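You operate a simulated robot arm through the tools that you are given. There is no shell and no other tool. Be economical: measure what you need, move in short steps, check, and stop when the job is done.

Carry out the task below with a simulated robot arm. There is one attempt and no reset: what you move stays moved.

## Task
Switch the printer on, print two copies and switch it off again.
Fine: wait for READY; set the count with the more button, press print once; the sheets stay in the output tray.

The check looks at the end state, three seconds after you hand in, the way a careful person would. Anything else that was tipped, shoved, dropped, spilled or broken makes it a failure. Flat cloth is picked up by pressing the open fingertips on it (5 to 10 N) and closing them slowly along it; thin cloth reads only 2 to 8 mm in the jaws.

## Robot
A 7-joint arm with a two-finger parallel gripper, fixed in place. Base frame: the origin is at the foot of the arm, x ahead of it, y to its left, z up. Lengths are in m, angles in degrees, forces in N, time in s.
With the tool pointing down near the work surface it reaches from about 0.32 to 0.78 m from the base axis. Its first joint turns from -166.0 to 166.0 degrees. Payload 3.91 kg.
The tool frame sits at the grasp point between the pads (the TCP): z along the fingers, y along the line on which they close. The tips reach 0.03 m beyond it. Largest opening 0.11 m; finger width 0.02, thickness 0.01; the body of the gripper, 0.048 by 0.112 m, starts 0.055 m behind the TCP.
Orientation is that of the tool frame in the base frame, as [roll, pitch, yaw] about the fixed x, y, z axes, in that order (R = Rz(yaw) Ry(pitch) Rx(roll)). With the fingers straight down and closing along the base's y, the tool's x points along the base's -x, its y along +y and its z along -z.

## Interface
- The arm moves only by the tool play_rows. Its argument "series" is a list that holds one entry, the list of rows, each a list of 6 numbers: the shift along the tool's x, y, z in units of 30 mm (1.0 is 30 mm), then the turn, a rotation vector about the tool's x, y, z in units of 4 degrees (1.0 is 4 degrees). In form: [[[x, y, z, ax, ay, az], ...]]. A call has 1 to 12 rows; each row shifts and turns the commanded pose from where the row before left it, along the tool's axes as they then stand. "grip" is the gripper command, from -1 (shut) to 1 (fully open), values between in proportion, set as the call begins (left out, the last holds). A call with a number of a shift or a turn outside -1 to 1 is refused whole. Rows are played at 5 a second. More than 0.05 m and 8.6 degrees between two rows, or a gripper value outside its range, and nothing of the call is played. Where a pose cannot be reached the arm comes as near as it can. A force on the tool above 40 N (or 10 N above the force at the start of the call, whichever is more), or a blocked arm, ends the call early, and 0.2 s more pass. Each finger travels about 0.153 m/s and halts on what it meets, pressing with about 22 N; the grip force reading is that of the motor and also rises with nothing between the fingers. The clock runs only during rows and for 0.2 s after the last one: add rows that do not move to give the fingers time. The reply holds the time, the measured pose of the TCP, the force on the tool along the base axes, the opening and the grip force, in the units named above and with some noise, and new pictures: "show" is both (left out), scene, wrist or none.
- Cameras (640 x 400 px; columns grow to the right, rows downward): "scene" is fixed at [0.0515, 0.6498, 1.5927]; the picture's right is [-0.76, -0.65, 0.00], its down [-0.34, 0.40, -0.85] and it looks along [0.55, -0.65, -0.53] (base axes); focal length 320 px, centre (320, 200). "wrist" rides on the gripper at [0.077, 0.007, -0.114] in the tool frame; the picture's right is [-0.09, 1.00, 0.00], its down [-0.80, -0.07, -0.59] and it looks along [-0.59, -0.05, 0.80] (tool axes); focal length 270 px, centre (320, 200). There is no depth. A picture from a camera that has moved, and an enlarged one, comes with that camera's place and axes in the base frame and with its lens.
- lift_body(by): slides the trunk up (or, below 0, down) by that many m; the arm rides with it, the base frame stays. It gives what a move gives, with no picture.
- inspect(camera, box): a new picture of the part [left, top, right, bottom] of that camera's present view, enlarged. No time passes.
- sign_off(): hands the job in; it is judged then, once.

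Work in short steps. Places have to be worked out from the pictures, the camera data and where the tool is seen: move nearer, look again, correct. Check each grasp and each placing, and mend what went wrong. You have 120 turns and 170 pictures in all, those below and enlarged ones among them. Open the gripper and draw the arm clear of the work before you hand the job in, unless the task says otherwise; then end with one line.

The tools are called after "Request:" as a command line: name --argument value ..., lists and objects as JSON in quotes. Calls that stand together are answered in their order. play_rows: Moves the arm, as the interface text tells. Its arguments: {"type":"object","properties":{"series":{"type":"array","items":{"type":"array","items":{"type":"array","items":{"type":"number"}}}},"grip":{"type":"number"},"show":{"type":"string","enum":["both","scene","wrist","none"]}},"required":["series"]} The other tools are called the same way: lift_body (by) slides the trunk up or down; inspect (camera, box) takes an enlarged picture of a part of a camera's view; sign_off () hands the job in.

At the start:

```text
time_s: 0.0
tcp_pos: [0.4106, 0.0571, 1.3386]
tcp_rot: [-180.0, 0.0, -179.9]
contact_force: [-0.2, -0.9, 0.4]
opening: 0.11
grip_force: 0.1
trunk travel left (down, up): [-0.575, 0.035]
```

scene: 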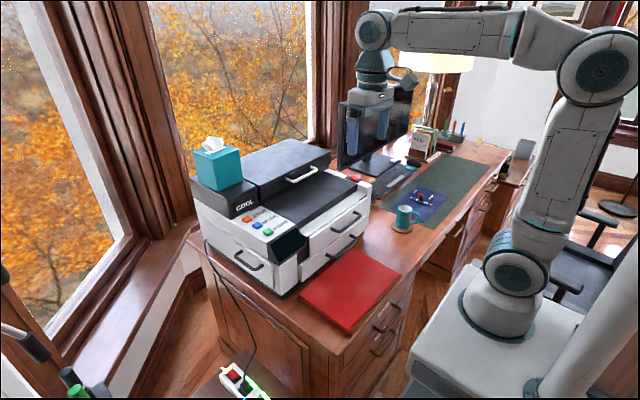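
wrist: 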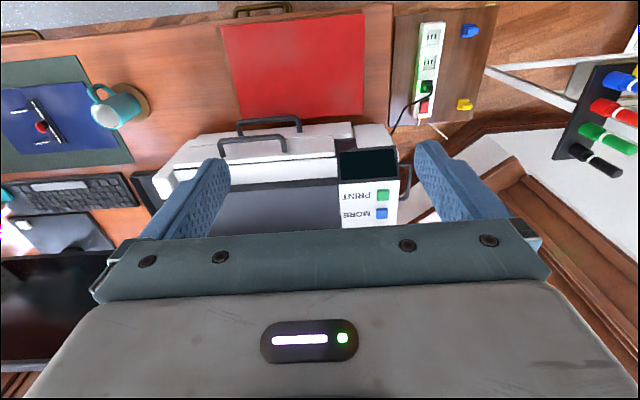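

The printer with three buttons (orange, blue, green) sits in front of the arm, and there is a power strip with a switch on the floor or side table. I'll enlarge both areas.

Request:
inspect --camera "scene" --box '[180, 130, 380, 300]'

Request:
inspect --camera "scene" --box '[190, 320, 310, 400]'

Request:
inspect --camera "wrist" --box '[320, 0, 520, 240]'

```text
2.35 times, centred on (280, 215) of scene
camera zoom: at [0.0515, 0.6498, 1.5927], right [-0.76, -0.65, 0.0], down [-0.34, 0.4, -0.85], along [0.55, -0.65, -0.53], focal length 753 px, centre (414, 165)
```

zoom: 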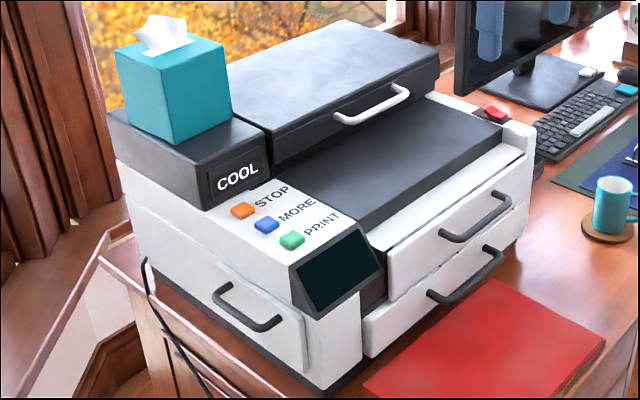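

```text
5.00 times, centred on (250, 360) of scene
camera zoom: at [0.0515, 0.6498, 1.5927], right [-0.76, -0.65, 0.0], down [-0.34, 0.4, -0.85], along [0.55, -0.65, -0.53], focal length 1600 px, centre (670, -600)
```

zoom: 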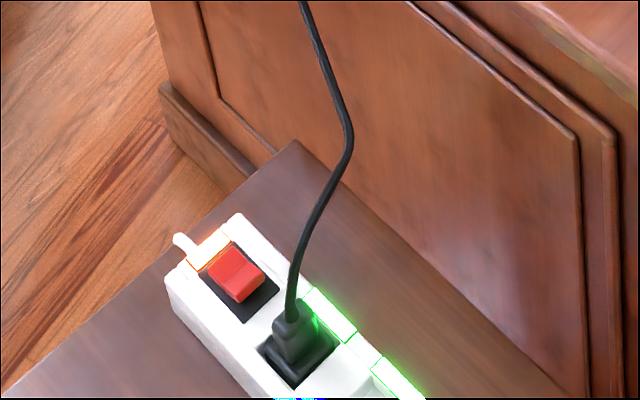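

```text
1.67 times, centred on (420, 120) of wrist
camera zoom: at [0.3339, 0.0635, 1.4531], right [0.09, 1.0, 0.0], down [0.8, -0.07, 0.59], along [0.59, -0.05, -0.8], focal length 450 px, centre (153, 333)
```

zoom: 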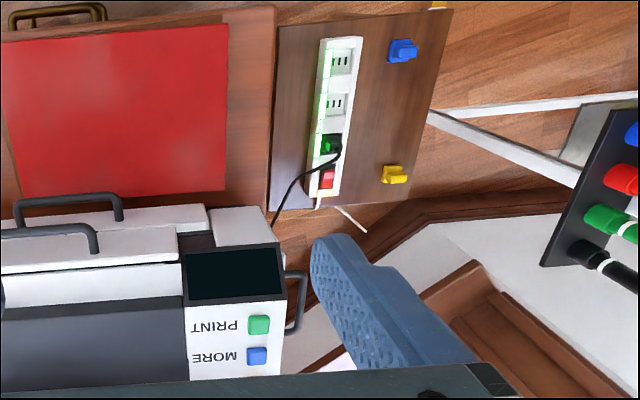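

A red rocker sits on the far end of the printer; I'll look closer at it, and at the panel.

Request:
inspect --camera "scene" --box '[325, 160, 385, 200]'

Request:
inspect --camera "scene" --box '[230, 195, 320, 265]'

```text
10.00 times, centred on (355, 180) of scene
camera zoom: at [0.0515, 0.6498, 1.5927], right [-0.76, -0.65, 0.0], down [-0.34, 0.4, -0.85], along [0.55, -0.65, -0.53], focal length 3200 px, centre (-30, 400)
```

zoom: 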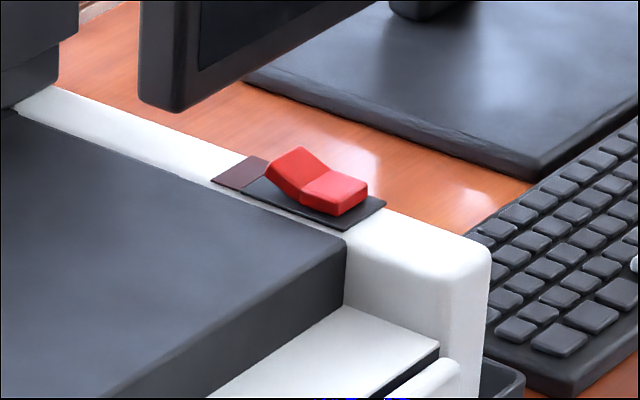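

```text
5.71 times, centred on (275, 230) of scene
camera zoom: at [0.0515, 0.6498, 1.5927], right [-0.76, -0.65, 0.0], down [-0.34, 0.4, -0.85], along [0.55, -0.65, -0.53], focal length 1828 px, centre (577, 29)
```

zoom: 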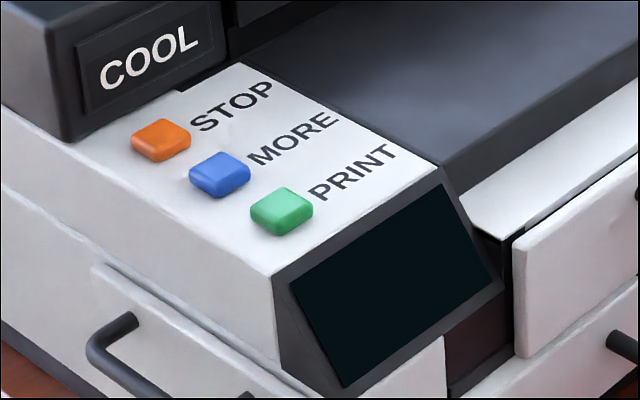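

Triangulating gives green at about (0.664, 0.166, 1.004), blue at about (0.712, 0.166) and the power rocker at about (0.665, -0.278), with its far (+x) half raised. I'll close the fingers and move sideways at height for a closer look at the rocker and monitor.

Request:
play_rows --series '[[[0, -1, 0, 0, 0, 0], [0, -1, 0, 0, 0, 0], [0, -1, 0, 0, 0, 0], [0, -1, 0, 0, 0, 0], [0, -1, 0, 0, 0, 0], [0, -1, 0, 0, 0, 0], [0, -1, 0, 0, 0, 0], [0, -1, 0, 0, 0, 0], [0, -1, 0, 0, 0, 0], [-0.5, -1, 0, 0, 0, 0], [-0.5, -1, 0, 0, 0, 0], [0, 0, 0, 0, 0, 0]]]' --grip -1

```text
time_s: 2.6
tcp_pos: [0.4406, -0.2736, 1.3387]
tcp_rot: [-180.0, -0.1, 180.0]
contact_force: [0.0, 0.7, -0.2]
opening: 0.0002
grip_force: 22.2
trunk travel left (down, up): [-0.575, 0.035]
camera wrist: at [0.3639, -0.2679, 1.4535], right [0.09, 1.0, 0.0], down [0.8, -0.07, 0.59], along [0.59, -0.05, -0.8], focal length 270 px, centre (320, 200)
```

scene: 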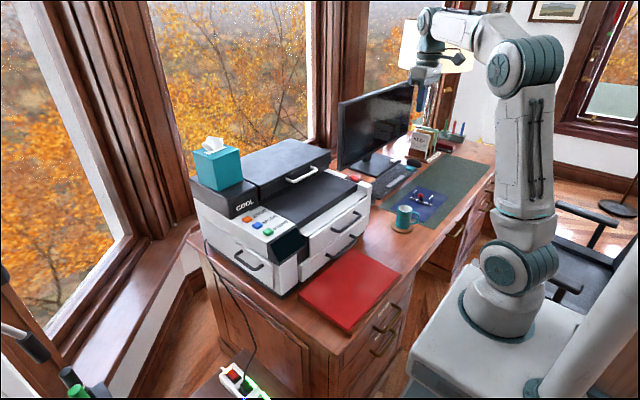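
wrist: 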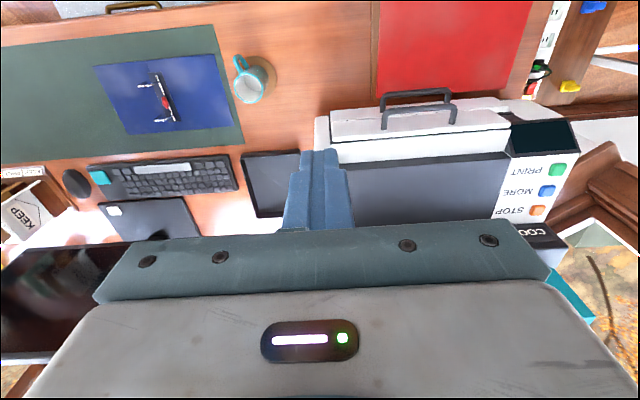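

The monitor is well clear of the rocker, but the fingers hide it. I'll go lower and offset sideways to see it.

Request:
play_rows --series '[[[-1, -0.7, 1, 0, 0, 0], [-1, -0.7, 1, 0, 0, 0], [-1, -0.7, 1, 0, 0, 0], [-0.3, -0.7, 1, 0, 0, 0], [0, 0, 0.5, 0, 0, 0], [0, 0, 0, 0, 0, 0]]]' --show "wrist"

```text
time_s: 4.0
tcp_pos: [0.5417, -0.3578, 1.2027]
tcp_rot: [-180.0, -0.1, -180.0]
contact_force: [1.2, -0.6, -0.5]
opening: 0.0001
grip_force: 22.0
trunk travel left (down, up): [-0.575, 0.035]
camera wrist: at [0.4634, -0.3518, 1.317], right [0.09, 1.0, 0.0], down [0.8, -0.07, 0.59], along [0.59, -0.05, -0.8], focal length 270 px, centre (320, 200)
```

wrist: 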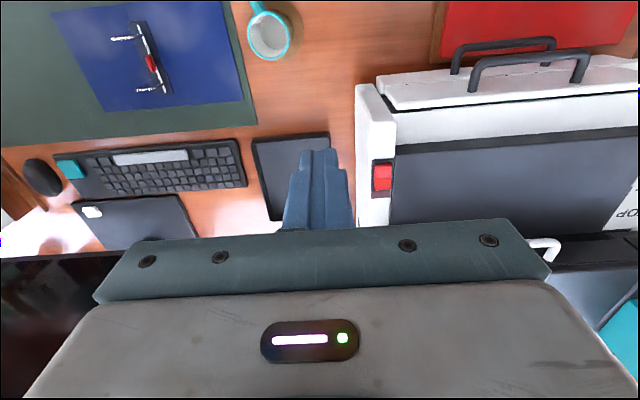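

Request:
inspect --camera "wrist" --box '[340, 145, 420, 205]'

```text
6.67 times, centred on (380, 175) of wrist
camera zoom: at [0.4634, -0.3518, 1.317], right [0.09, 1.0, 0.0], down [0.8, -0.07, 0.59], along [0.59, -0.05, -0.8], focal length 1802 px, centre (-80, 367)
```

zoom: 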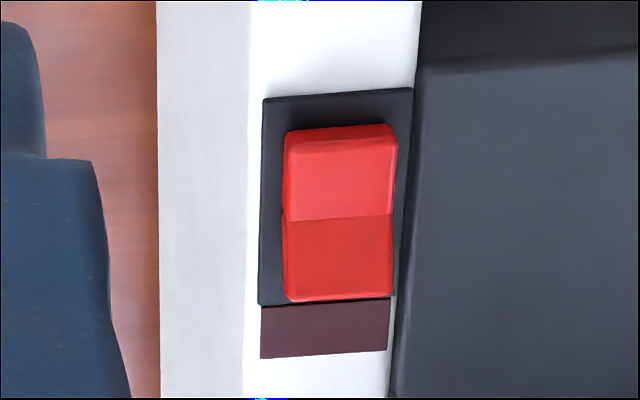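

The rocker spans x≈0.646–0.68 at y≈-0.283 and its far half is raised to z≈1.01. I'll move above the far half.

Request:
play_rows --series '[[[-0.9, 0.49, 0.6, 0, 0, 0], [-0.9, 0.49, 0.6, 0, 0, 0], [-0.9, 0.49, 0.6, 0, 0, 0], [-0.9, 0.49, 0.6, 0, 0, 0], [-0.91, 0.47, 0.6, 0, 0, 0], [0, 0, 0.6, 0, 0, 0], [0, 0, 0.65, 0, 0, 0], [0, 0, 0, 0, 0, 0]]]'

Request:
inspect --camera "scene" --box '[325, 150, 385, 190]'

```text
time_s: 5.8
tcp_pos: [0.6746, -0.2839, 1.0767]
tcp_rot: [-179.9, -0.1, 179.9]
contact_force: [0.5, 0.7, -1.0]
opening: 0.0001
grip_force: 22.2
trunk travel left (down, up): [-0.575, 0.035]
camera wrist: at [0.5972, -0.2779, 1.1903], right [0.09, 1.0, 0.0], down [0.8, -0.07, 0.59], along [0.59, -0.05, -0.8], focal length 270 px, centre (320, 200)
```

scene: 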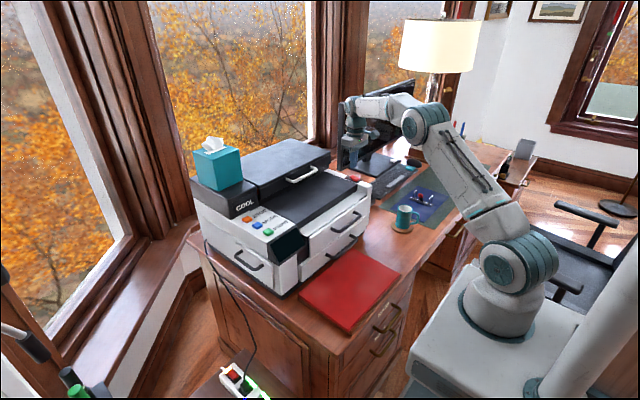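
wrist: 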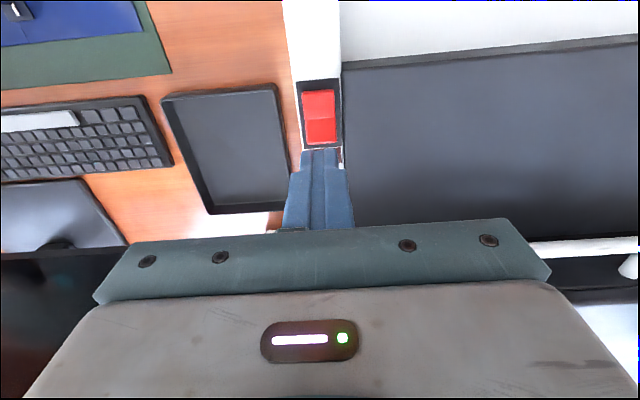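

```text
10.00 times, centred on (355, 170) of scene
camera zoom: at [0.0515, 0.6498, 1.5927], right [-0.76, -0.65, 0.0], down [-0.34, 0.4, -0.85], along [0.55, -0.65, -0.53], focal length 3200 px, centre (-30, 500)
```

zoom: 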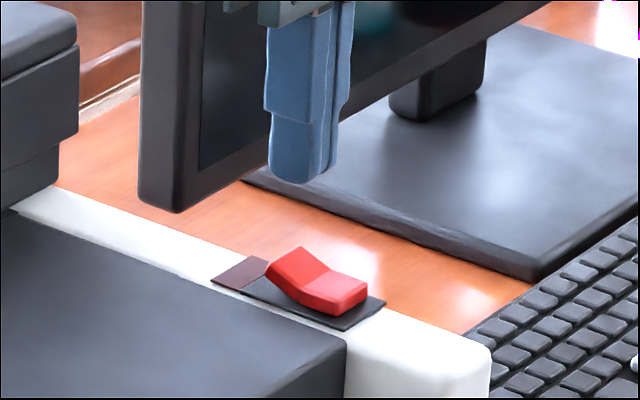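

The tip is right above the raised half. I'll press down slowly.

Request:
play_rows --series '[[[0, 0, 0.5, 0, 0, 0], [0, 0, 0.3, 0, 0, 0], [0, 0, 0.15, 0, 0, 0], [0, 0, 0.1, 0, 0, 0], [0, 0, 0.1, 0, 0, 0]]]' --show "none"

Request:
inspect --camera "scene" --box '[325, 150, 385, 190]'

```text
time_s: 7.0
tcp_pos: [0.6738, -0.2842, 1.0427]
tcp_rot: [180.0, 0.0, -180.0]
contact_force: [0.5, -0.7, 0.0]
opening: 0.0
grip_force: 22.2
trunk travel left (down, up): [-0.575, 0.035]
```

```text
10.00 times, centred on (355, 170) of scene
camera zoom: at [0.0515, 0.6498, 1.5927], right [-0.76, -0.65, 0.0], down [-0.34, 0.4, -0.85], along [0.55, -0.65, -0.53], focal length 3200 px, centre (-30, 500)
```

zoom: 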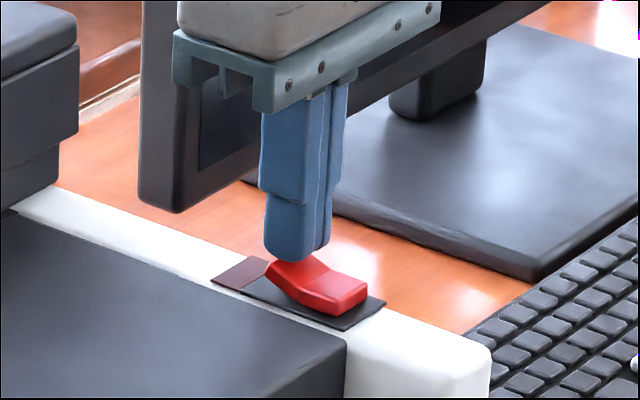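

Almost touching; I'll continue in small steps.

Request:
play_rows --series '[[[0, 0, 0.1, 0, 0, 0], [0, 0, 0.08, 0, 0, 0], [0, 0, 0.08, 0, 0, 0], [0, 0, 0.08, 0, 0, 0]]]' --show "none"

Request:
inspect --camera "scene" --box '[325, 150, 385, 190]'

```text
time_s: 8.0
tcp_pos: [0.6753, -0.2832, 1.0356]
tcp_rot: [-179.9, 0.3, -179.9]
contact_force: [0.9, -0.4, 19.4]
opening: 0.0
grip_force: 22.7
trunk travel left (down, up): [-0.575, 0.035]
```

```text
10.00 times, centred on (355, 170) of scene
camera zoom: at [0.0515, 0.6498, 1.5927], right [-0.76, -0.65, 0.0], down [-0.34, 0.4, -0.85], along [0.55, -0.65, -0.53], focal length 3200 px, centre (-30, 500)
```

zoom: 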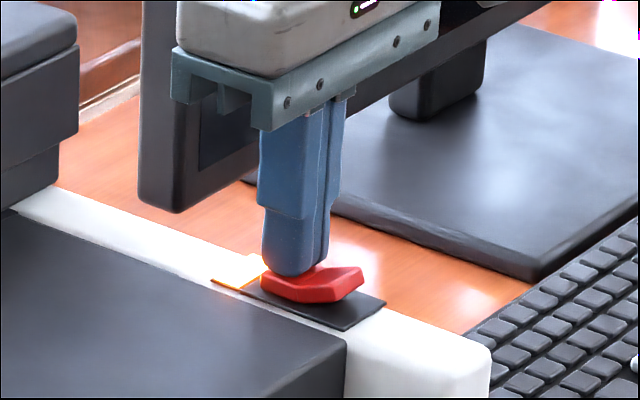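

The rocker flipped and its lamp is lit. I'll lift off, travel toward the panel, and watch the display.

Request:
play_rows --series '[[[0, 0, -1, 0, 0, 0], [0, 0, -1, 0, 0, 0], [0, 0, -1, 0, 0, 0], [0, 0, -1, 0, 0, 0], [0.7, 1, -1, 0, 0, 0], [0.7, 1, 0, 0, 0, 0], [0.7, 1, 0, 0, 0, 0], [0.7, 1, 0, 0, 0, 0], [0, 1, 0, 0, 0, 0], [0, 1, 0, 0, 0, 0], [0, 1, 0, 0, 0, 0], [0, 1, 0, 0, 0, 0]]]' --show "scene"

Request:
inspect --camera "scene" --box '[230, 195, 320, 265]'

```text
time_s: 10.6
tcp_pos: [0.5922, -0.0414, 1.1828]
tcp_rot: [-180.0, 0.0, 180.0]
contact_force: [0.5, 0.1, -0.5]
opening: 0.0
grip_force: 22.3
trunk travel left (down, up): [-0.575, 0.035]
```

scene: 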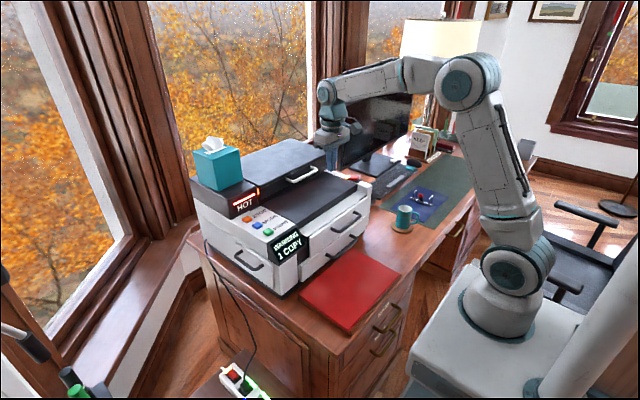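

```text
5.71 times, centred on (275, 230) of scene
camera zoom: at [0.0515, 0.6498, 1.5927], right [-0.76, -0.65, 0.0], down [-0.34, 0.4, -0.85], along [0.55, -0.65, -0.53], focal length 1828 px, centre (577, 29)
```

zoom: 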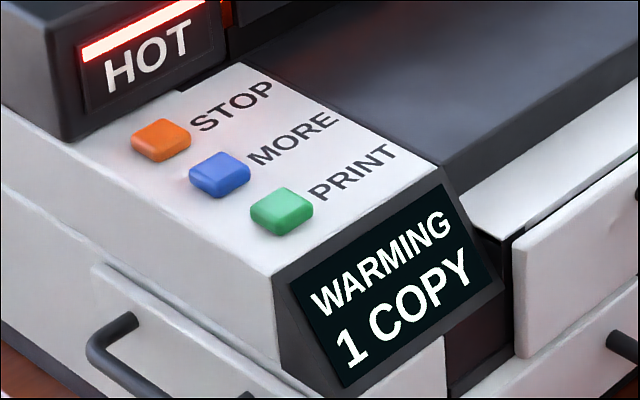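

Display: "WARMING, 1 COPY". While it warms up I'll move above the MORE button at (0.712, 0.166).

Request:
play_rows --series '[[[0, 1, 0, 0, 0, 0], [0, 1, 0, 0, 0, 0], [-0.5, 1, 0, 0, 0, 0], [-0.5, 1, 0, 0, 0, 0], [-1, 1, 0, 0, 0, 0], [-1, 1, 0, 0, 0, 0], [-1, 0.9, 0.8, 0, 0, 0], [0, 0, 1, 0, 0, 0], [0, 0, 1, 0, 0, 0], [0, 0, 0, 0, 0, 0]]]'

Request:
inspect --camera "scene" --box '[230, 185, 320, 265]'

```text
time_s: 12.8
tcp_pos: [0.7124, 0.1623, 1.1003]
tcp_rot: [179.9, 0.0, 180.0]
contact_force: [-0.2, -0.4, 0.0]
opening: 0.0
grip_force: 22.2
trunk travel left (down, up): [-0.575, 0.035]
camera wrist: at [0.6346, 0.1695, 1.214], right [0.09, 1.0, 0.0], down [0.8, -0.07, 0.59], along [0.59, -0.05, -0.8], focal length 270 px, centre (320, 200)
```

scene: 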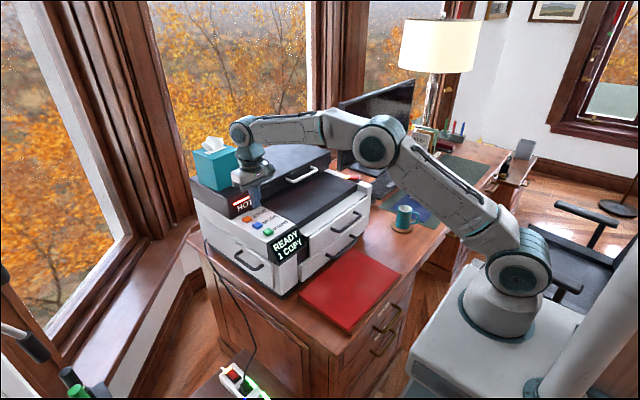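
wrist: 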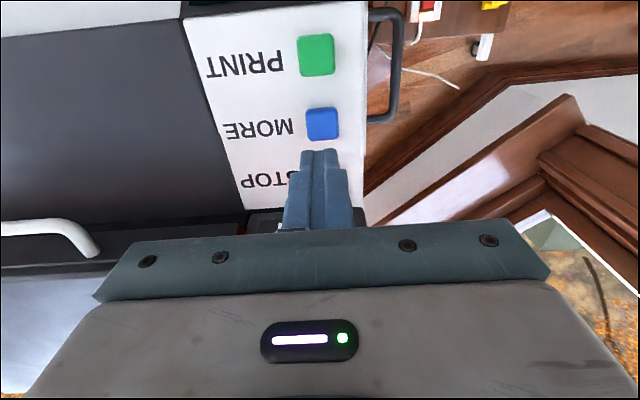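

```text
5.00 times, centred on (275, 225) of scene
camera zoom: at [0.0515, 0.6498, 1.5927], right [-0.76, -0.65, 0.0], down [-0.34, 0.4, -0.85], along [0.55, -0.65, -0.53], focal length 1600 px, centre (545, 75)
```

zoom: 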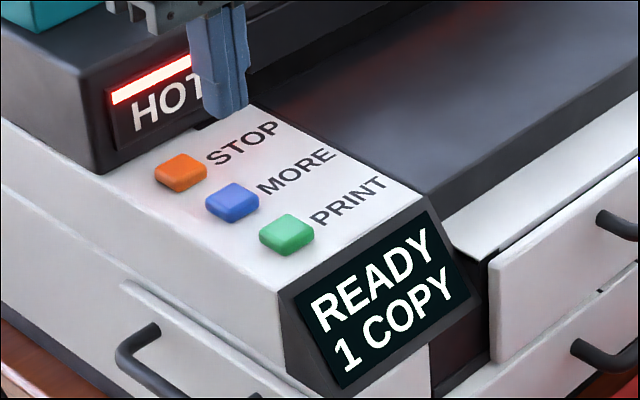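

READY is shown. The wrist view confirms blue at about (0.714, 0.165), so I'll descend close to it.

Request:
play_rows --series '[[[0, 0.1, 0.8, 0, 0, 0], [0, 0, 0.8, 0, 0, 0], [0, 0, 0.2, 0, 0, 0], [0, 0, 0.1, 0, 0, 0]]]' --show "none"

Request:
inspect --camera "scene" --box '[230, 185, 320, 265]'

```text
time_s: 13.8
tcp_pos: [0.7129, 0.1673, 1.0425]
tcp_rot: [180.0, 0.0, 179.9]
contact_force: [0.2, 0.5, 0.4]
opening: 0.0
grip_force: 22.3
trunk travel left (down, up): [-0.575, 0.035]
```

```text
5.00 times, centred on (275, 225) of scene
camera zoom: at [0.0515, 0.6498, 1.5927], right [-0.76, -0.65, 0.0], down [-0.34, 0.4, -0.85], along [0.55, -0.65, -0.53], focal length 1600 px, centre (545, 75)
```

zoom: 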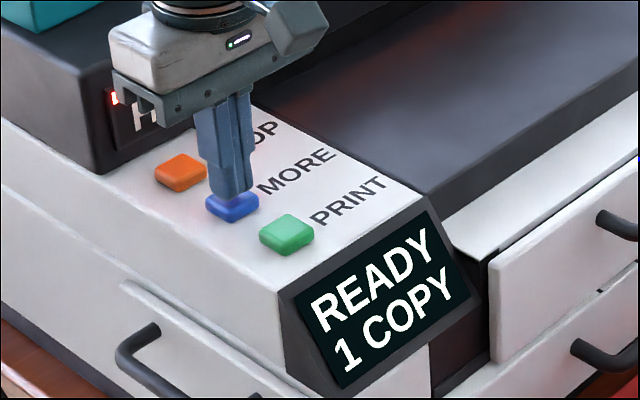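

The tip is just above the blue button. I'll press in small steps, checking the count.

Request:
play_rows --series '[[[0, 0, 0.07, 0, 0, 0], [0, 0, 0.07, 0, 0, 0], [0, 0, 0.07, 0, 0, 0]]]' --show "none"

Request:
inspect --camera "scene" --box '[230, 185, 320, 265]'

```text
time_s: 14.6
tcp_pos: [0.711, 0.1666, 1.0357]
tcp_rot: [179.9, 0.1, 179.9]
contact_force: [-0.7, 0.6, 1.0]
opening: 0.0002
grip_force: 22.2
trunk travel left (down, up): [-0.575, 0.035]
```

```text
5.00 times, centred on (275, 225) of scene
camera zoom: at [0.0515, 0.6498, 1.5927], right [-0.76, -0.65, 0.0], down [-0.34, 0.4, -0.85], along [0.55, -0.65, -0.53], focal length 1600 px, centre (545, 75)
```

zoom: 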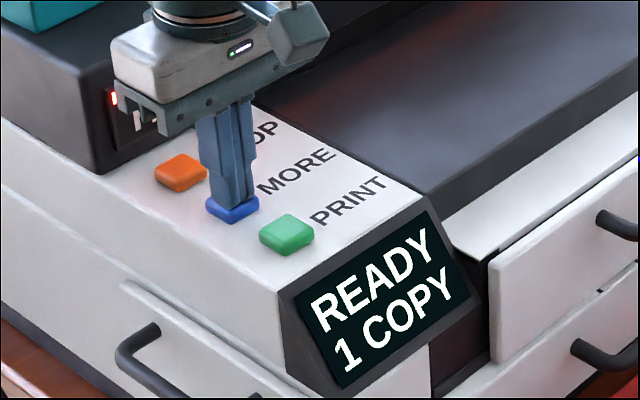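

Contact is starting; I'll go a little further.

Request:
play_rows --series '[[[0, 0, 0.06, 0, 0, 0], [0, 0, 0.06, 0, 0, 0]]]' --show "none"

Request:
inspect --camera "scene" --box '[230, 185, 320, 265]'

```text
time_s: 15.2
tcp_pos: [0.713, 0.1659, 1.0333]
tcp_rot: [-179.9, 0.1, -180.0]
contact_force: [-0.9, 0.6, 3.2]
opening: 0.0004
grip_force: 22.4
trunk travel left (down, up): [-0.575, 0.035]
```

```text
5.00 times, centred on (275, 225) of scene
camera zoom: at [0.0515, 0.6498, 1.5927], right [-0.76, -0.65, 0.0], down [-0.34, 0.4, -0.85], along [0.55, -0.65, -0.53], focal length 1600 px, centre (545, 75)
```

zoom: 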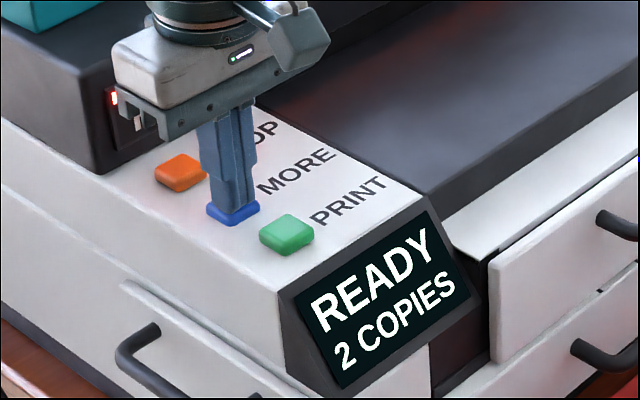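

It now reads 2 COPIES. I'll lift and move over the PRINT button.

Request:
play_rows --series '[[[0, 0, -1, 0, 0, 0], [1, 0, 0, 0, 0, 0], [0.63, 0, 0, 0, 0, 0], [0, 0, 0.6, 0, 0, 0], [0, 0, 0.1, 0, 0, 0]]]' --show "wrist"

Request:
inspect --camera "scene" --box '[230, 185, 320, 265]'

```text
time_s: 16.4
tcp_pos: [0.6629, 0.1671, 1.0398]
tcp_rot: [180.0, 0.0, -180.0]
contact_force: [0.4, 0.6, -0.1]
opening: 0.0001
grip_force: 21.6
trunk travel left (down, up): [-0.575, 0.035]
camera wrist: at [0.5857, 0.1731, 1.1543], right [0.09, 1.0, 0.0], down [0.8, -0.07, 0.59], along [0.59, -0.05, -0.8], focal length 270 px, centre (320, 200)
```

wrist: 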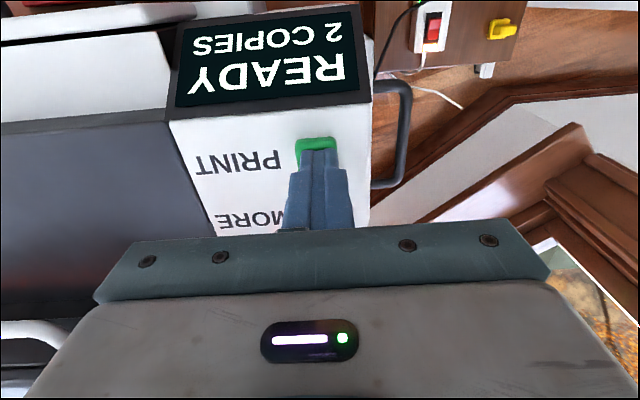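

```text
5.00 times, centred on (275, 225) of scene
camera zoom: at [0.0515, 0.6498, 1.5927], right [-0.76, -0.65, 0.0], down [-0.34, 0.4, -0.85], along [0.55, -0.65, -0.53], focal length 1600 px, centre (545, 75)
```

zoom: 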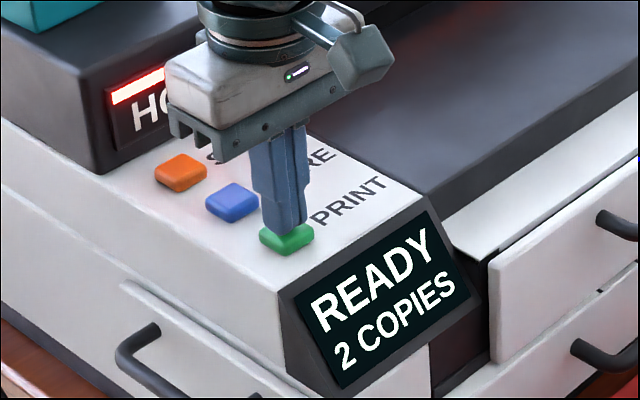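

The tip is above the green button. I'll press to the same depth (TCP z ≈1.033) and no more.

Request:
play_rows --series '[[[0, 0, 0.1, 0, 0, 0], [0, 0, 0.08, 0, 0, 0], [0, 0, 0.05, 0, 0, 0]]]' --show "none"

Request:
inspect --camera "scene" --box '[230, 185, 320, 265]'

```text
time_s: 17.2
tcp_pos: [0.6631, 0.1675, 1.0332]
tcp_rot: [-180.0, 0.0, -179.9]
contact_force: [1.4, 1.7, 2.5]
opening: 0.0002
grip_force: 22.8
trunk travel left (down, up): [-0.575, 0.035]
```

```text
5.00 times, centred on (275, 225) of scene
camera zoom: at [0.0515, 0.6498, 1.5927], right [-0.76, -0.65, 0.0], down [-0.34, 0.4, -0.85], along [0.55, -0.65, -0.53], focal length 1600 px, centre (545, 75)
```

zoom: 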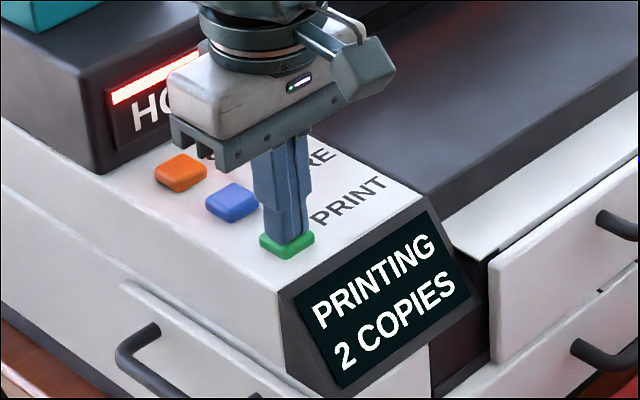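

It is printing. I'll lift straight up, draw back and wait, watching the printer.

Request:
play_rows --series '[[[0, 0, -1, 0, 0, 0], [0, 0, -1, 0, 0, 0], [0, 0, -1, 0, 0, 0], [0, 0, -1, 0, 0, 0], [1, 0, -1, 0, 0, 0], [1, 0, -1, 0, 0, 0], [1, 0, -1, 0, 0, 0], [1, 0, -1, 0, 0, 0], [1, 0, 0, 0, 0, 0], [0, 0, 0, 0, 0, 0], [0, 0, 0, 0, 0, 0], [0, 0, 0, 0, 0, 0]]]'

Request:
inspect --camera "scene" --box '[180, 130, 380, 300]'

```text
time_s: 19.8
tcp_pos: [0.512, 0.1655, 1.2724]
tcp_rot: [-180.0, 0.1, -180.0]
contact_force: [0.3, -0.1, 0.1]
opening: 0.0001
grip_force: 22.0
trunk travel left (down, up): [-0.575, 0.035]
camera wrist: at [0.4344, 0.1724, 1.3869], right [0.09, 1.0, 0.0], down [0.8, -0.07, 0.59], along [0.59, -0.05, -0.8], focal length 270 px, centre (320, 200)
```

scene: 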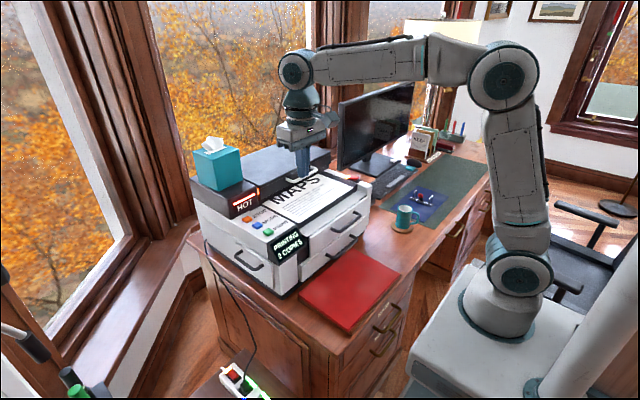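
wrist: 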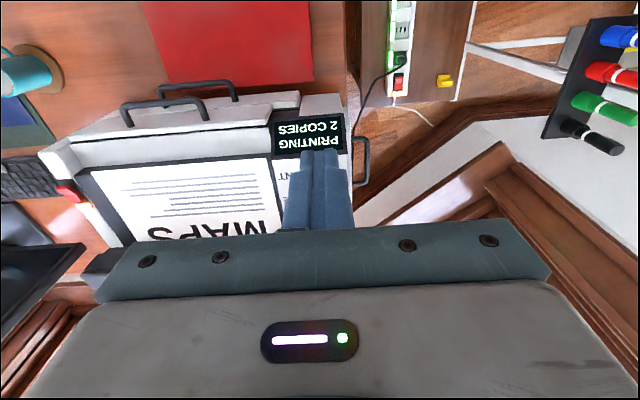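

```text
2.35 times, centred on (280, 215) of scene
camera zoom: at [0.0515, 0.6498, 1.5927], right [-0.76, -0.65, 0.0], down [-0.34, 0.4, -0.85], along [0.55, -0.65, -0.53], focal length 753 px, centre (414, 165)
```

zoom: 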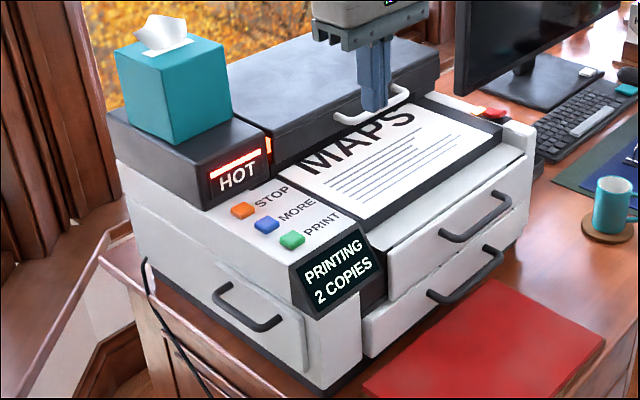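

The first sheet has come out onto the dark tray. I'll wait for the second.

Request:
play_rows --series '[[[0, 0, 0, 0, 0, 0], [0, 0, 0, 0, 0, 0], [0, 0, 0, 0, 0, 0], [0, 0, 0, 0, 0, 0], [0, 0, 0, 0, 0, 0], [0, 0, 0, 0, 0, 0], [0, 0, 0, 0, 0, 0], [0, 0, 0, 0, 0, 0], [0, 0, 0, 0, 0, 0], [0, 0, 0, 0, 0, 0], [0, 0, 0, 0, 0, 0], [0, 0, 0, 0, 0, 0]]]' --show "none"

Request:
inspect --camera "scene" --box '[180, 130, 380, 300]'

```text
time_s: 22.4
tcp_pos: [0.5127, 0.1652, 1.2728]
tcp_rot: [180.0, 0.0, -180.0]
contact_force: [0.3, -0.3, 0.1]
opening: 0.0003
grip_force: 22.4
trunk travel left (down, up): [-0.575, 0.035]
```

```text
2.35 times, centred on (280, 215) of scene
camera zoom: at [0.0515, 0.6498, 1.5927], right [-0.76, -0.65, 0.0], down [-0.34, 0.4, -0.85], along [0.55, -0.65, -0.53], focal length 753 px, centre (414, 165)
```

zoom: 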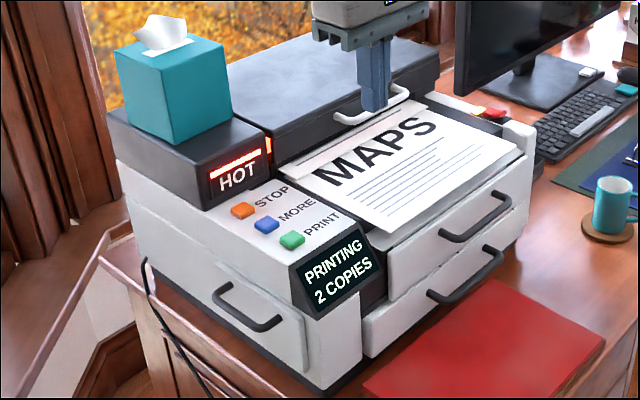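

Sheet one is coming out further, or the second is starting. I'll keep waiting.

Request:
play_rows --series '[[[0, 0, 0, 0, 0, 0], [0, 0, 0, 0, 0, 0], [0, 0, 0, 0, 0, 0], [0, 0, 0, 0, 0, 0], [0, 0, 0, 0, 0, 0], [0, 0, 0, 0, 0, 0], [0, 0, 0, 0, 0, 0], [0, 0, 0, 0, 0, 0], [0, 0, 0, 0, 0, 0], [0, 0, 0, 0, 0, 0], [0, 0, 0, 0, 0, 0], [0, 0, 0, 0, 0, 0]]]' --show "none"

Request:
inspect --camera "scene" --box '[180, 130, 380, 300]'

```text
time_s: 25.0
tcp_pos: [0.5116, 0.1669, 1.2724]
tcp_rot: [180.0, 0.0, -179.9]
contact_force: [-0.9, 0.3, 0.0]
opening: 0.0
grip_force: 21.9
trunk travel left (down, up): [-0.575, 0.035]
```

```text
2.35 times, centred on (280, 215) of scene
camera zoom: at [0.0515, 0.6498, 1.5927], right [-0.76, -0.65, 0.0], down [-0.34, 0.4, -0.85], along [0.55, -0.65, -0.53], focal length 753 px, centre (414, 165)
```

zoom: 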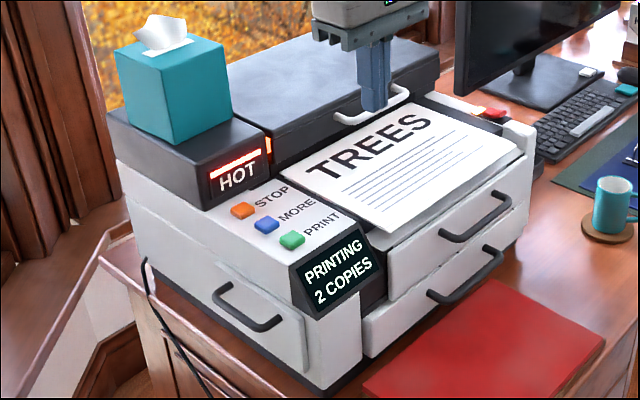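

The second page (TREES) is emerging and the display still says PRINTING. I'll wait until it finishes.

Request:
play_rows --series '[[[0, 0, 0, 0, 0, 0], [0, 0, 0, 0, 0, 0], [0, 0, 0, 0, 0, 0], [0, 0, 0, 0, 0, 0], [0, 0, 0, 0, 0, 0], [0, 0, 0, 0, 0, 0], [0, 0, 0, 0, 0, 0], [0, 0, 0, 0, 0, 0]]]' --show "none"

Request:
inspect --camera "scene" --box '[180, 130, 380, 300]'

```text
time_s: 26.8
tcp_pos: [0.5118, 0.1672, 1.2738]
tcp_rot: [180.0, 0.0, -180.0]
contact_force: [-0.2, 0.4, -0.1]
opening: 0.0
grip_force: 21.8
trunk travel left (down, up): [-0.575, 0.035]
```

```text
2.35 times, centred on (280, 215) of scene
camera zoom: at [0.0515, 0.6498, 1.5927], right [-0.76, -0.65, 0.0], down [-0.34, 0.4, -0.85], along [0.55, -0.65, -0.53], focal length 753 px, centre (414, 165)
```

zoom: 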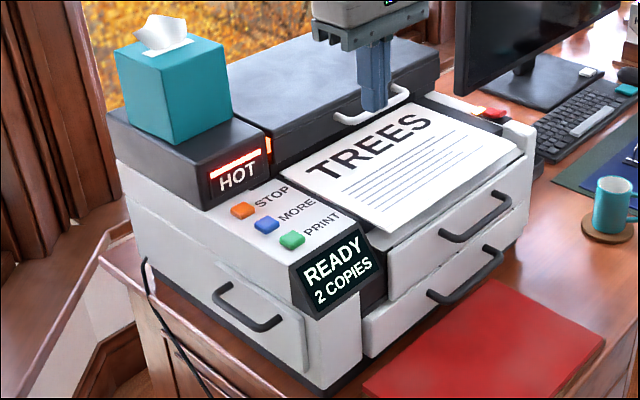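

It shows READY again and both sheets are out. Next I'll move high over to the rocker to switch the power off.

Request:
play_rows --series '[[[0, -1, 0, 0, 0, 0], [0, -1, 0, 0, 0, 0], [0, -1, 0, 0, 0, 0], [0, -1, 0, 0, 0, 0], [0, -1, 0, 0, 0, 0], [0, -1, 0, 0, 0, 0], [0, -1, 0, 0, 0, 0], [0, -1, 0, 0, 0, 0], [0, -1, 0, 0, 0, 0], [0, -1, 0, 0, 0, 0], [0, -1, 0, 0, 0, 0], [0, -1, 0, 0, 0, 0]]]' --show "none"

Request:
play_rows --series '[[[0, -1, 0, 0, 0, 0], [0, -1, 0, 0, 0, 0], [0, -1, 0, 0, 0, 0], [-0.9, 0, 0, 0, 0, 0], [-0.9, 0, 0.5, 0, 0, 0], [-0.9, 0, 1, 0, 0, 0], [-0.9, 0, 1, 0, 0, 0], [-0.97, 0, 1, 0, 0, 0], [0, 0, 1, 0, 0, 0], [0, 0, 1, 0, 0, 0], [0, 0, 0.5, 0, 0, 0], [0, 0, 0, 0, 0, 0]]]'

Request:
inspect --camera "scene" --box '[325, 150, 385, 190]'

```text
time_s: 29.4
tcp_pos: [0.5122, -0.1975, 1.271]
tcp_rot: [179.9, 0.0, 180.0]
contact_force: [-0.3, 0.4, -0.2]
opening: 0.0002
grip_force: 22.0
trunk travel left (down, up): [-0.575, 0.035]
```

```text
time_s: 32.0
tcp_pos: [0.6501, -0.283, 1.0927]
tcp_rot: [-180.0, 0.0, -180.0]
contact_force: [0.4, 0.0, -0.2]
opening: 0.0003
grip_force: 22.1
trunk travel left (down, up): [-0.575, 0.035]
camera wrist: at [0.5723, -0.2772, 1.206], right [0.09, 1.0, 0.0], down [0.8, -0.07, 0.59], along [0.59, -0.05, -0.8], focal length 270 px, centre (320, 200)
```

scene: 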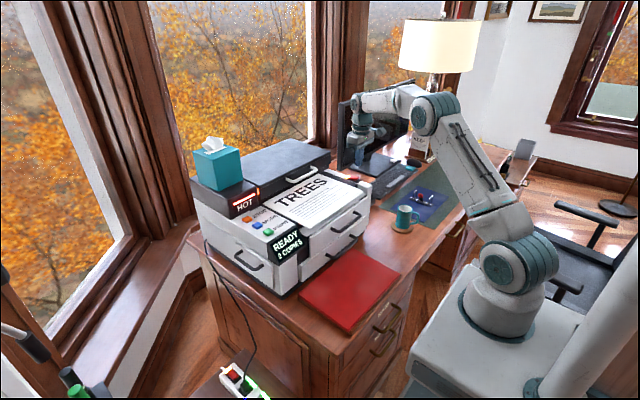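
wrist: 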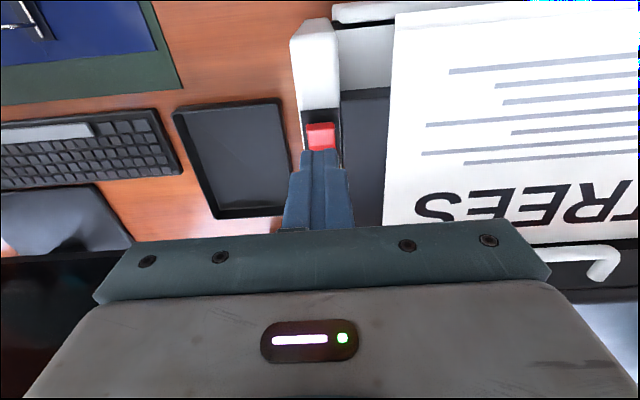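

```text
10.00 times, centred on (355, 170) of scene
camera zoom: at [0.0515, 0.6498, 1.5927], right [-0.76, -0.65, 0.0], down [-0.34, 0.4, -0.85], along [0.55, -0.65, -0.53], focal length 3200 px, centre (-30, 500)
```

zoom: 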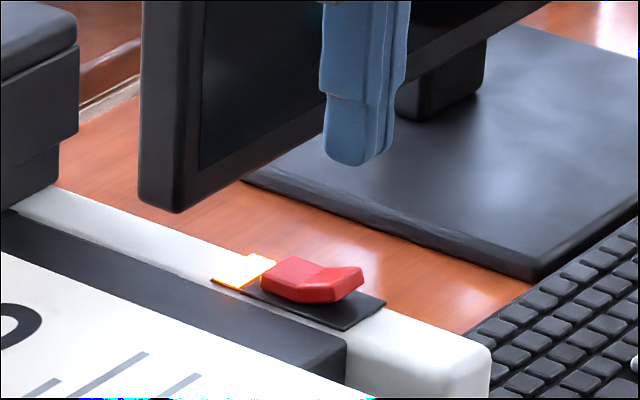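

The sheet is clear of the rocker, and the tip is above the raised near half. I'll press it down.

Request:
play_rows --series '[[[0, 0, 0.8, 0, 0, 0], [0, 0, 0.6, 0, 0, 0], [0, 0, 0.2, 0, 0, 0], [0, 0, 0.1, 0, 0, 0], [0, 0, 0.08, 0, 0, 0], [0, 0, 0.08, 0, 0, 0], [0, 0, 0.08, 0, 0, 0]]]' --show "none"

Request:
inspect --camera "scene" --box '[325, 150, 385, 190]'

```text
time_s: 33.6
tcp_pos: [0.6496, -0.283, 1.0357]
tcp_rot: [180.0, 0.0, -180.0]
contact_force: [-0.1, -0.3, 4.3]
opening: 0.0
grip_force: 22.2
trunk travel left (down, up): [-0.575, 0.035]
```

```text
10.00 times, centred on (355, 170) of scene
camera zoom: at [0.0515, 0.6498, 1.5927], right [-0.76, -0.65, 0.0], down [-0.34, 0.4, -0.85], along [0.55, -0.65, -0.53], focal length 3200 px, centre (-30, 500)
```

zoom: 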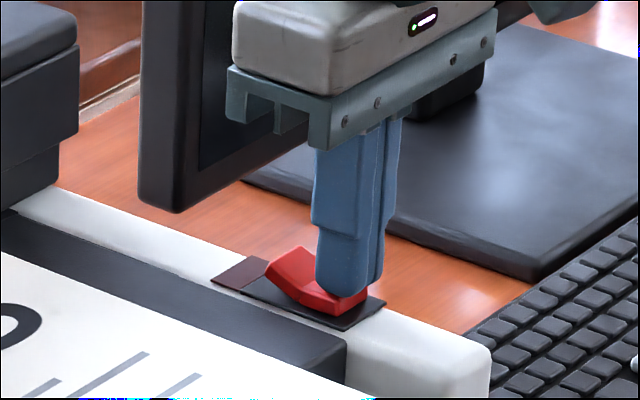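

The rocker flipped and the lamp is off. I'll lift clear, draw back and open the gripper.

Request:
play_rows --series '[[[0, 0, -1, 0, 0, 0], [0, 0, -1, 0, 0, 0], [0, 0, -1, 0, 0, 0], [0, 0, -1, 0, 0, 0], [0, 0, -1, 0, 0, 0], [0.5, 0, -1, 0, 0, 0], [1, 0, -1, 0, 0, 0], [1, 0, -1, 0, 0, 0], [1, 0, 0, 0, 0, 0], [1, 0, 0, 0, 0, 0], [1, 0, 0, 0, 0, 0], [0, 0, 0, 0, 0, 0]]]' --show "none"

Request:
play_rows --series '[[[0, 0, 0, 0, 0, 0], [0, 0, 0, 0, 0, 0], [0, 0, 0, 0, 0, 0], [0, 0, 0, 0, 0, 0]]]' --grip 1

Request:
inspect --camera "scene" --box '[180, 130, 380, 300]'

```text
time_s: 36.2
tcp_pos: [0.4851, -0.2839, 1.2753]
tcp_rot: [180.0, 0.0, 179.9]
contact_force: [0.1, 0.5, -0.2]
opening: 0.0
grip_force: 22.1
trunk travel left (down, up): [-0.575, 0.035]
```

```text
time_s: 37.2
tcp_pos: [0.4854, -0.2827, 1.2749]
tcp_rot: [179.9, -0.1, 180.0]
contact_force: [-0.4, 0.2, -0.5]
opening: 0.1098
grip_force: 0.2
trunk travel left (down, up): [-0.575, 0.035]
camera wrist: at [0.4081, -0.2768, 1.3894], right [0.09, 1.0, 0.0], down [0.8, -0.07, 0.59], along [0.59, -0.05, -0.8], focal length 270 px, centre (320, 200)
```

scene: 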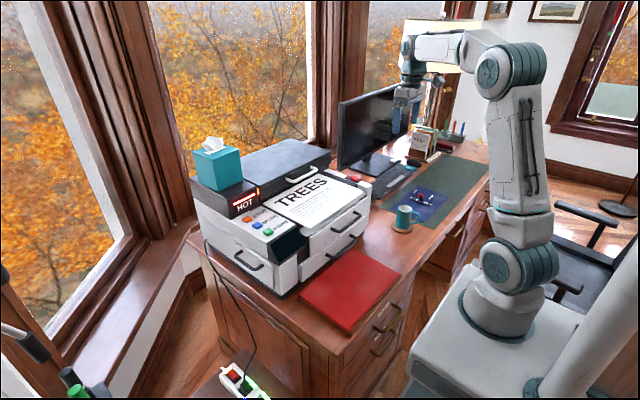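
wrist: 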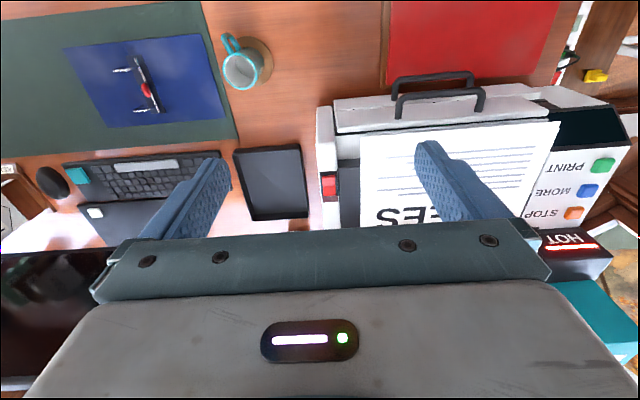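

```text
2.35 times, centred on (280, 215) of scene
camera zoom: at [0.0515, 0.6498, 1.5927], right [-0.76, -0.65, 0.0], down [-0.34, 0.4, -0.85], along [0.55, -0.65, -0.53], focal length 753 px, centre (414, 165)
```

zoom: 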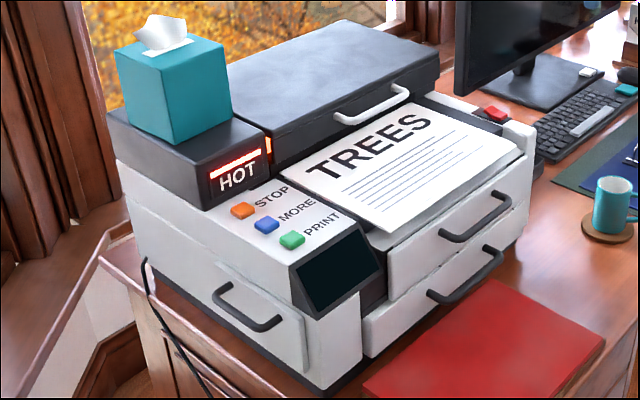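

The display is dark, the rocker is back at off, two sheets lie in the output tray and nothing else has been disturbed. The arm is clear with the gripper open, so I'm handing in.

Request:
sign_off

```text
The job is handed in.
```

I switched the printer on, waited for READY, set it to 2 copies, pressed print once and switched it off; both sheets are in the output tray, though one is headed "MAPS" and the other "TREES", and the fuser sign still read HOT when I handed in.
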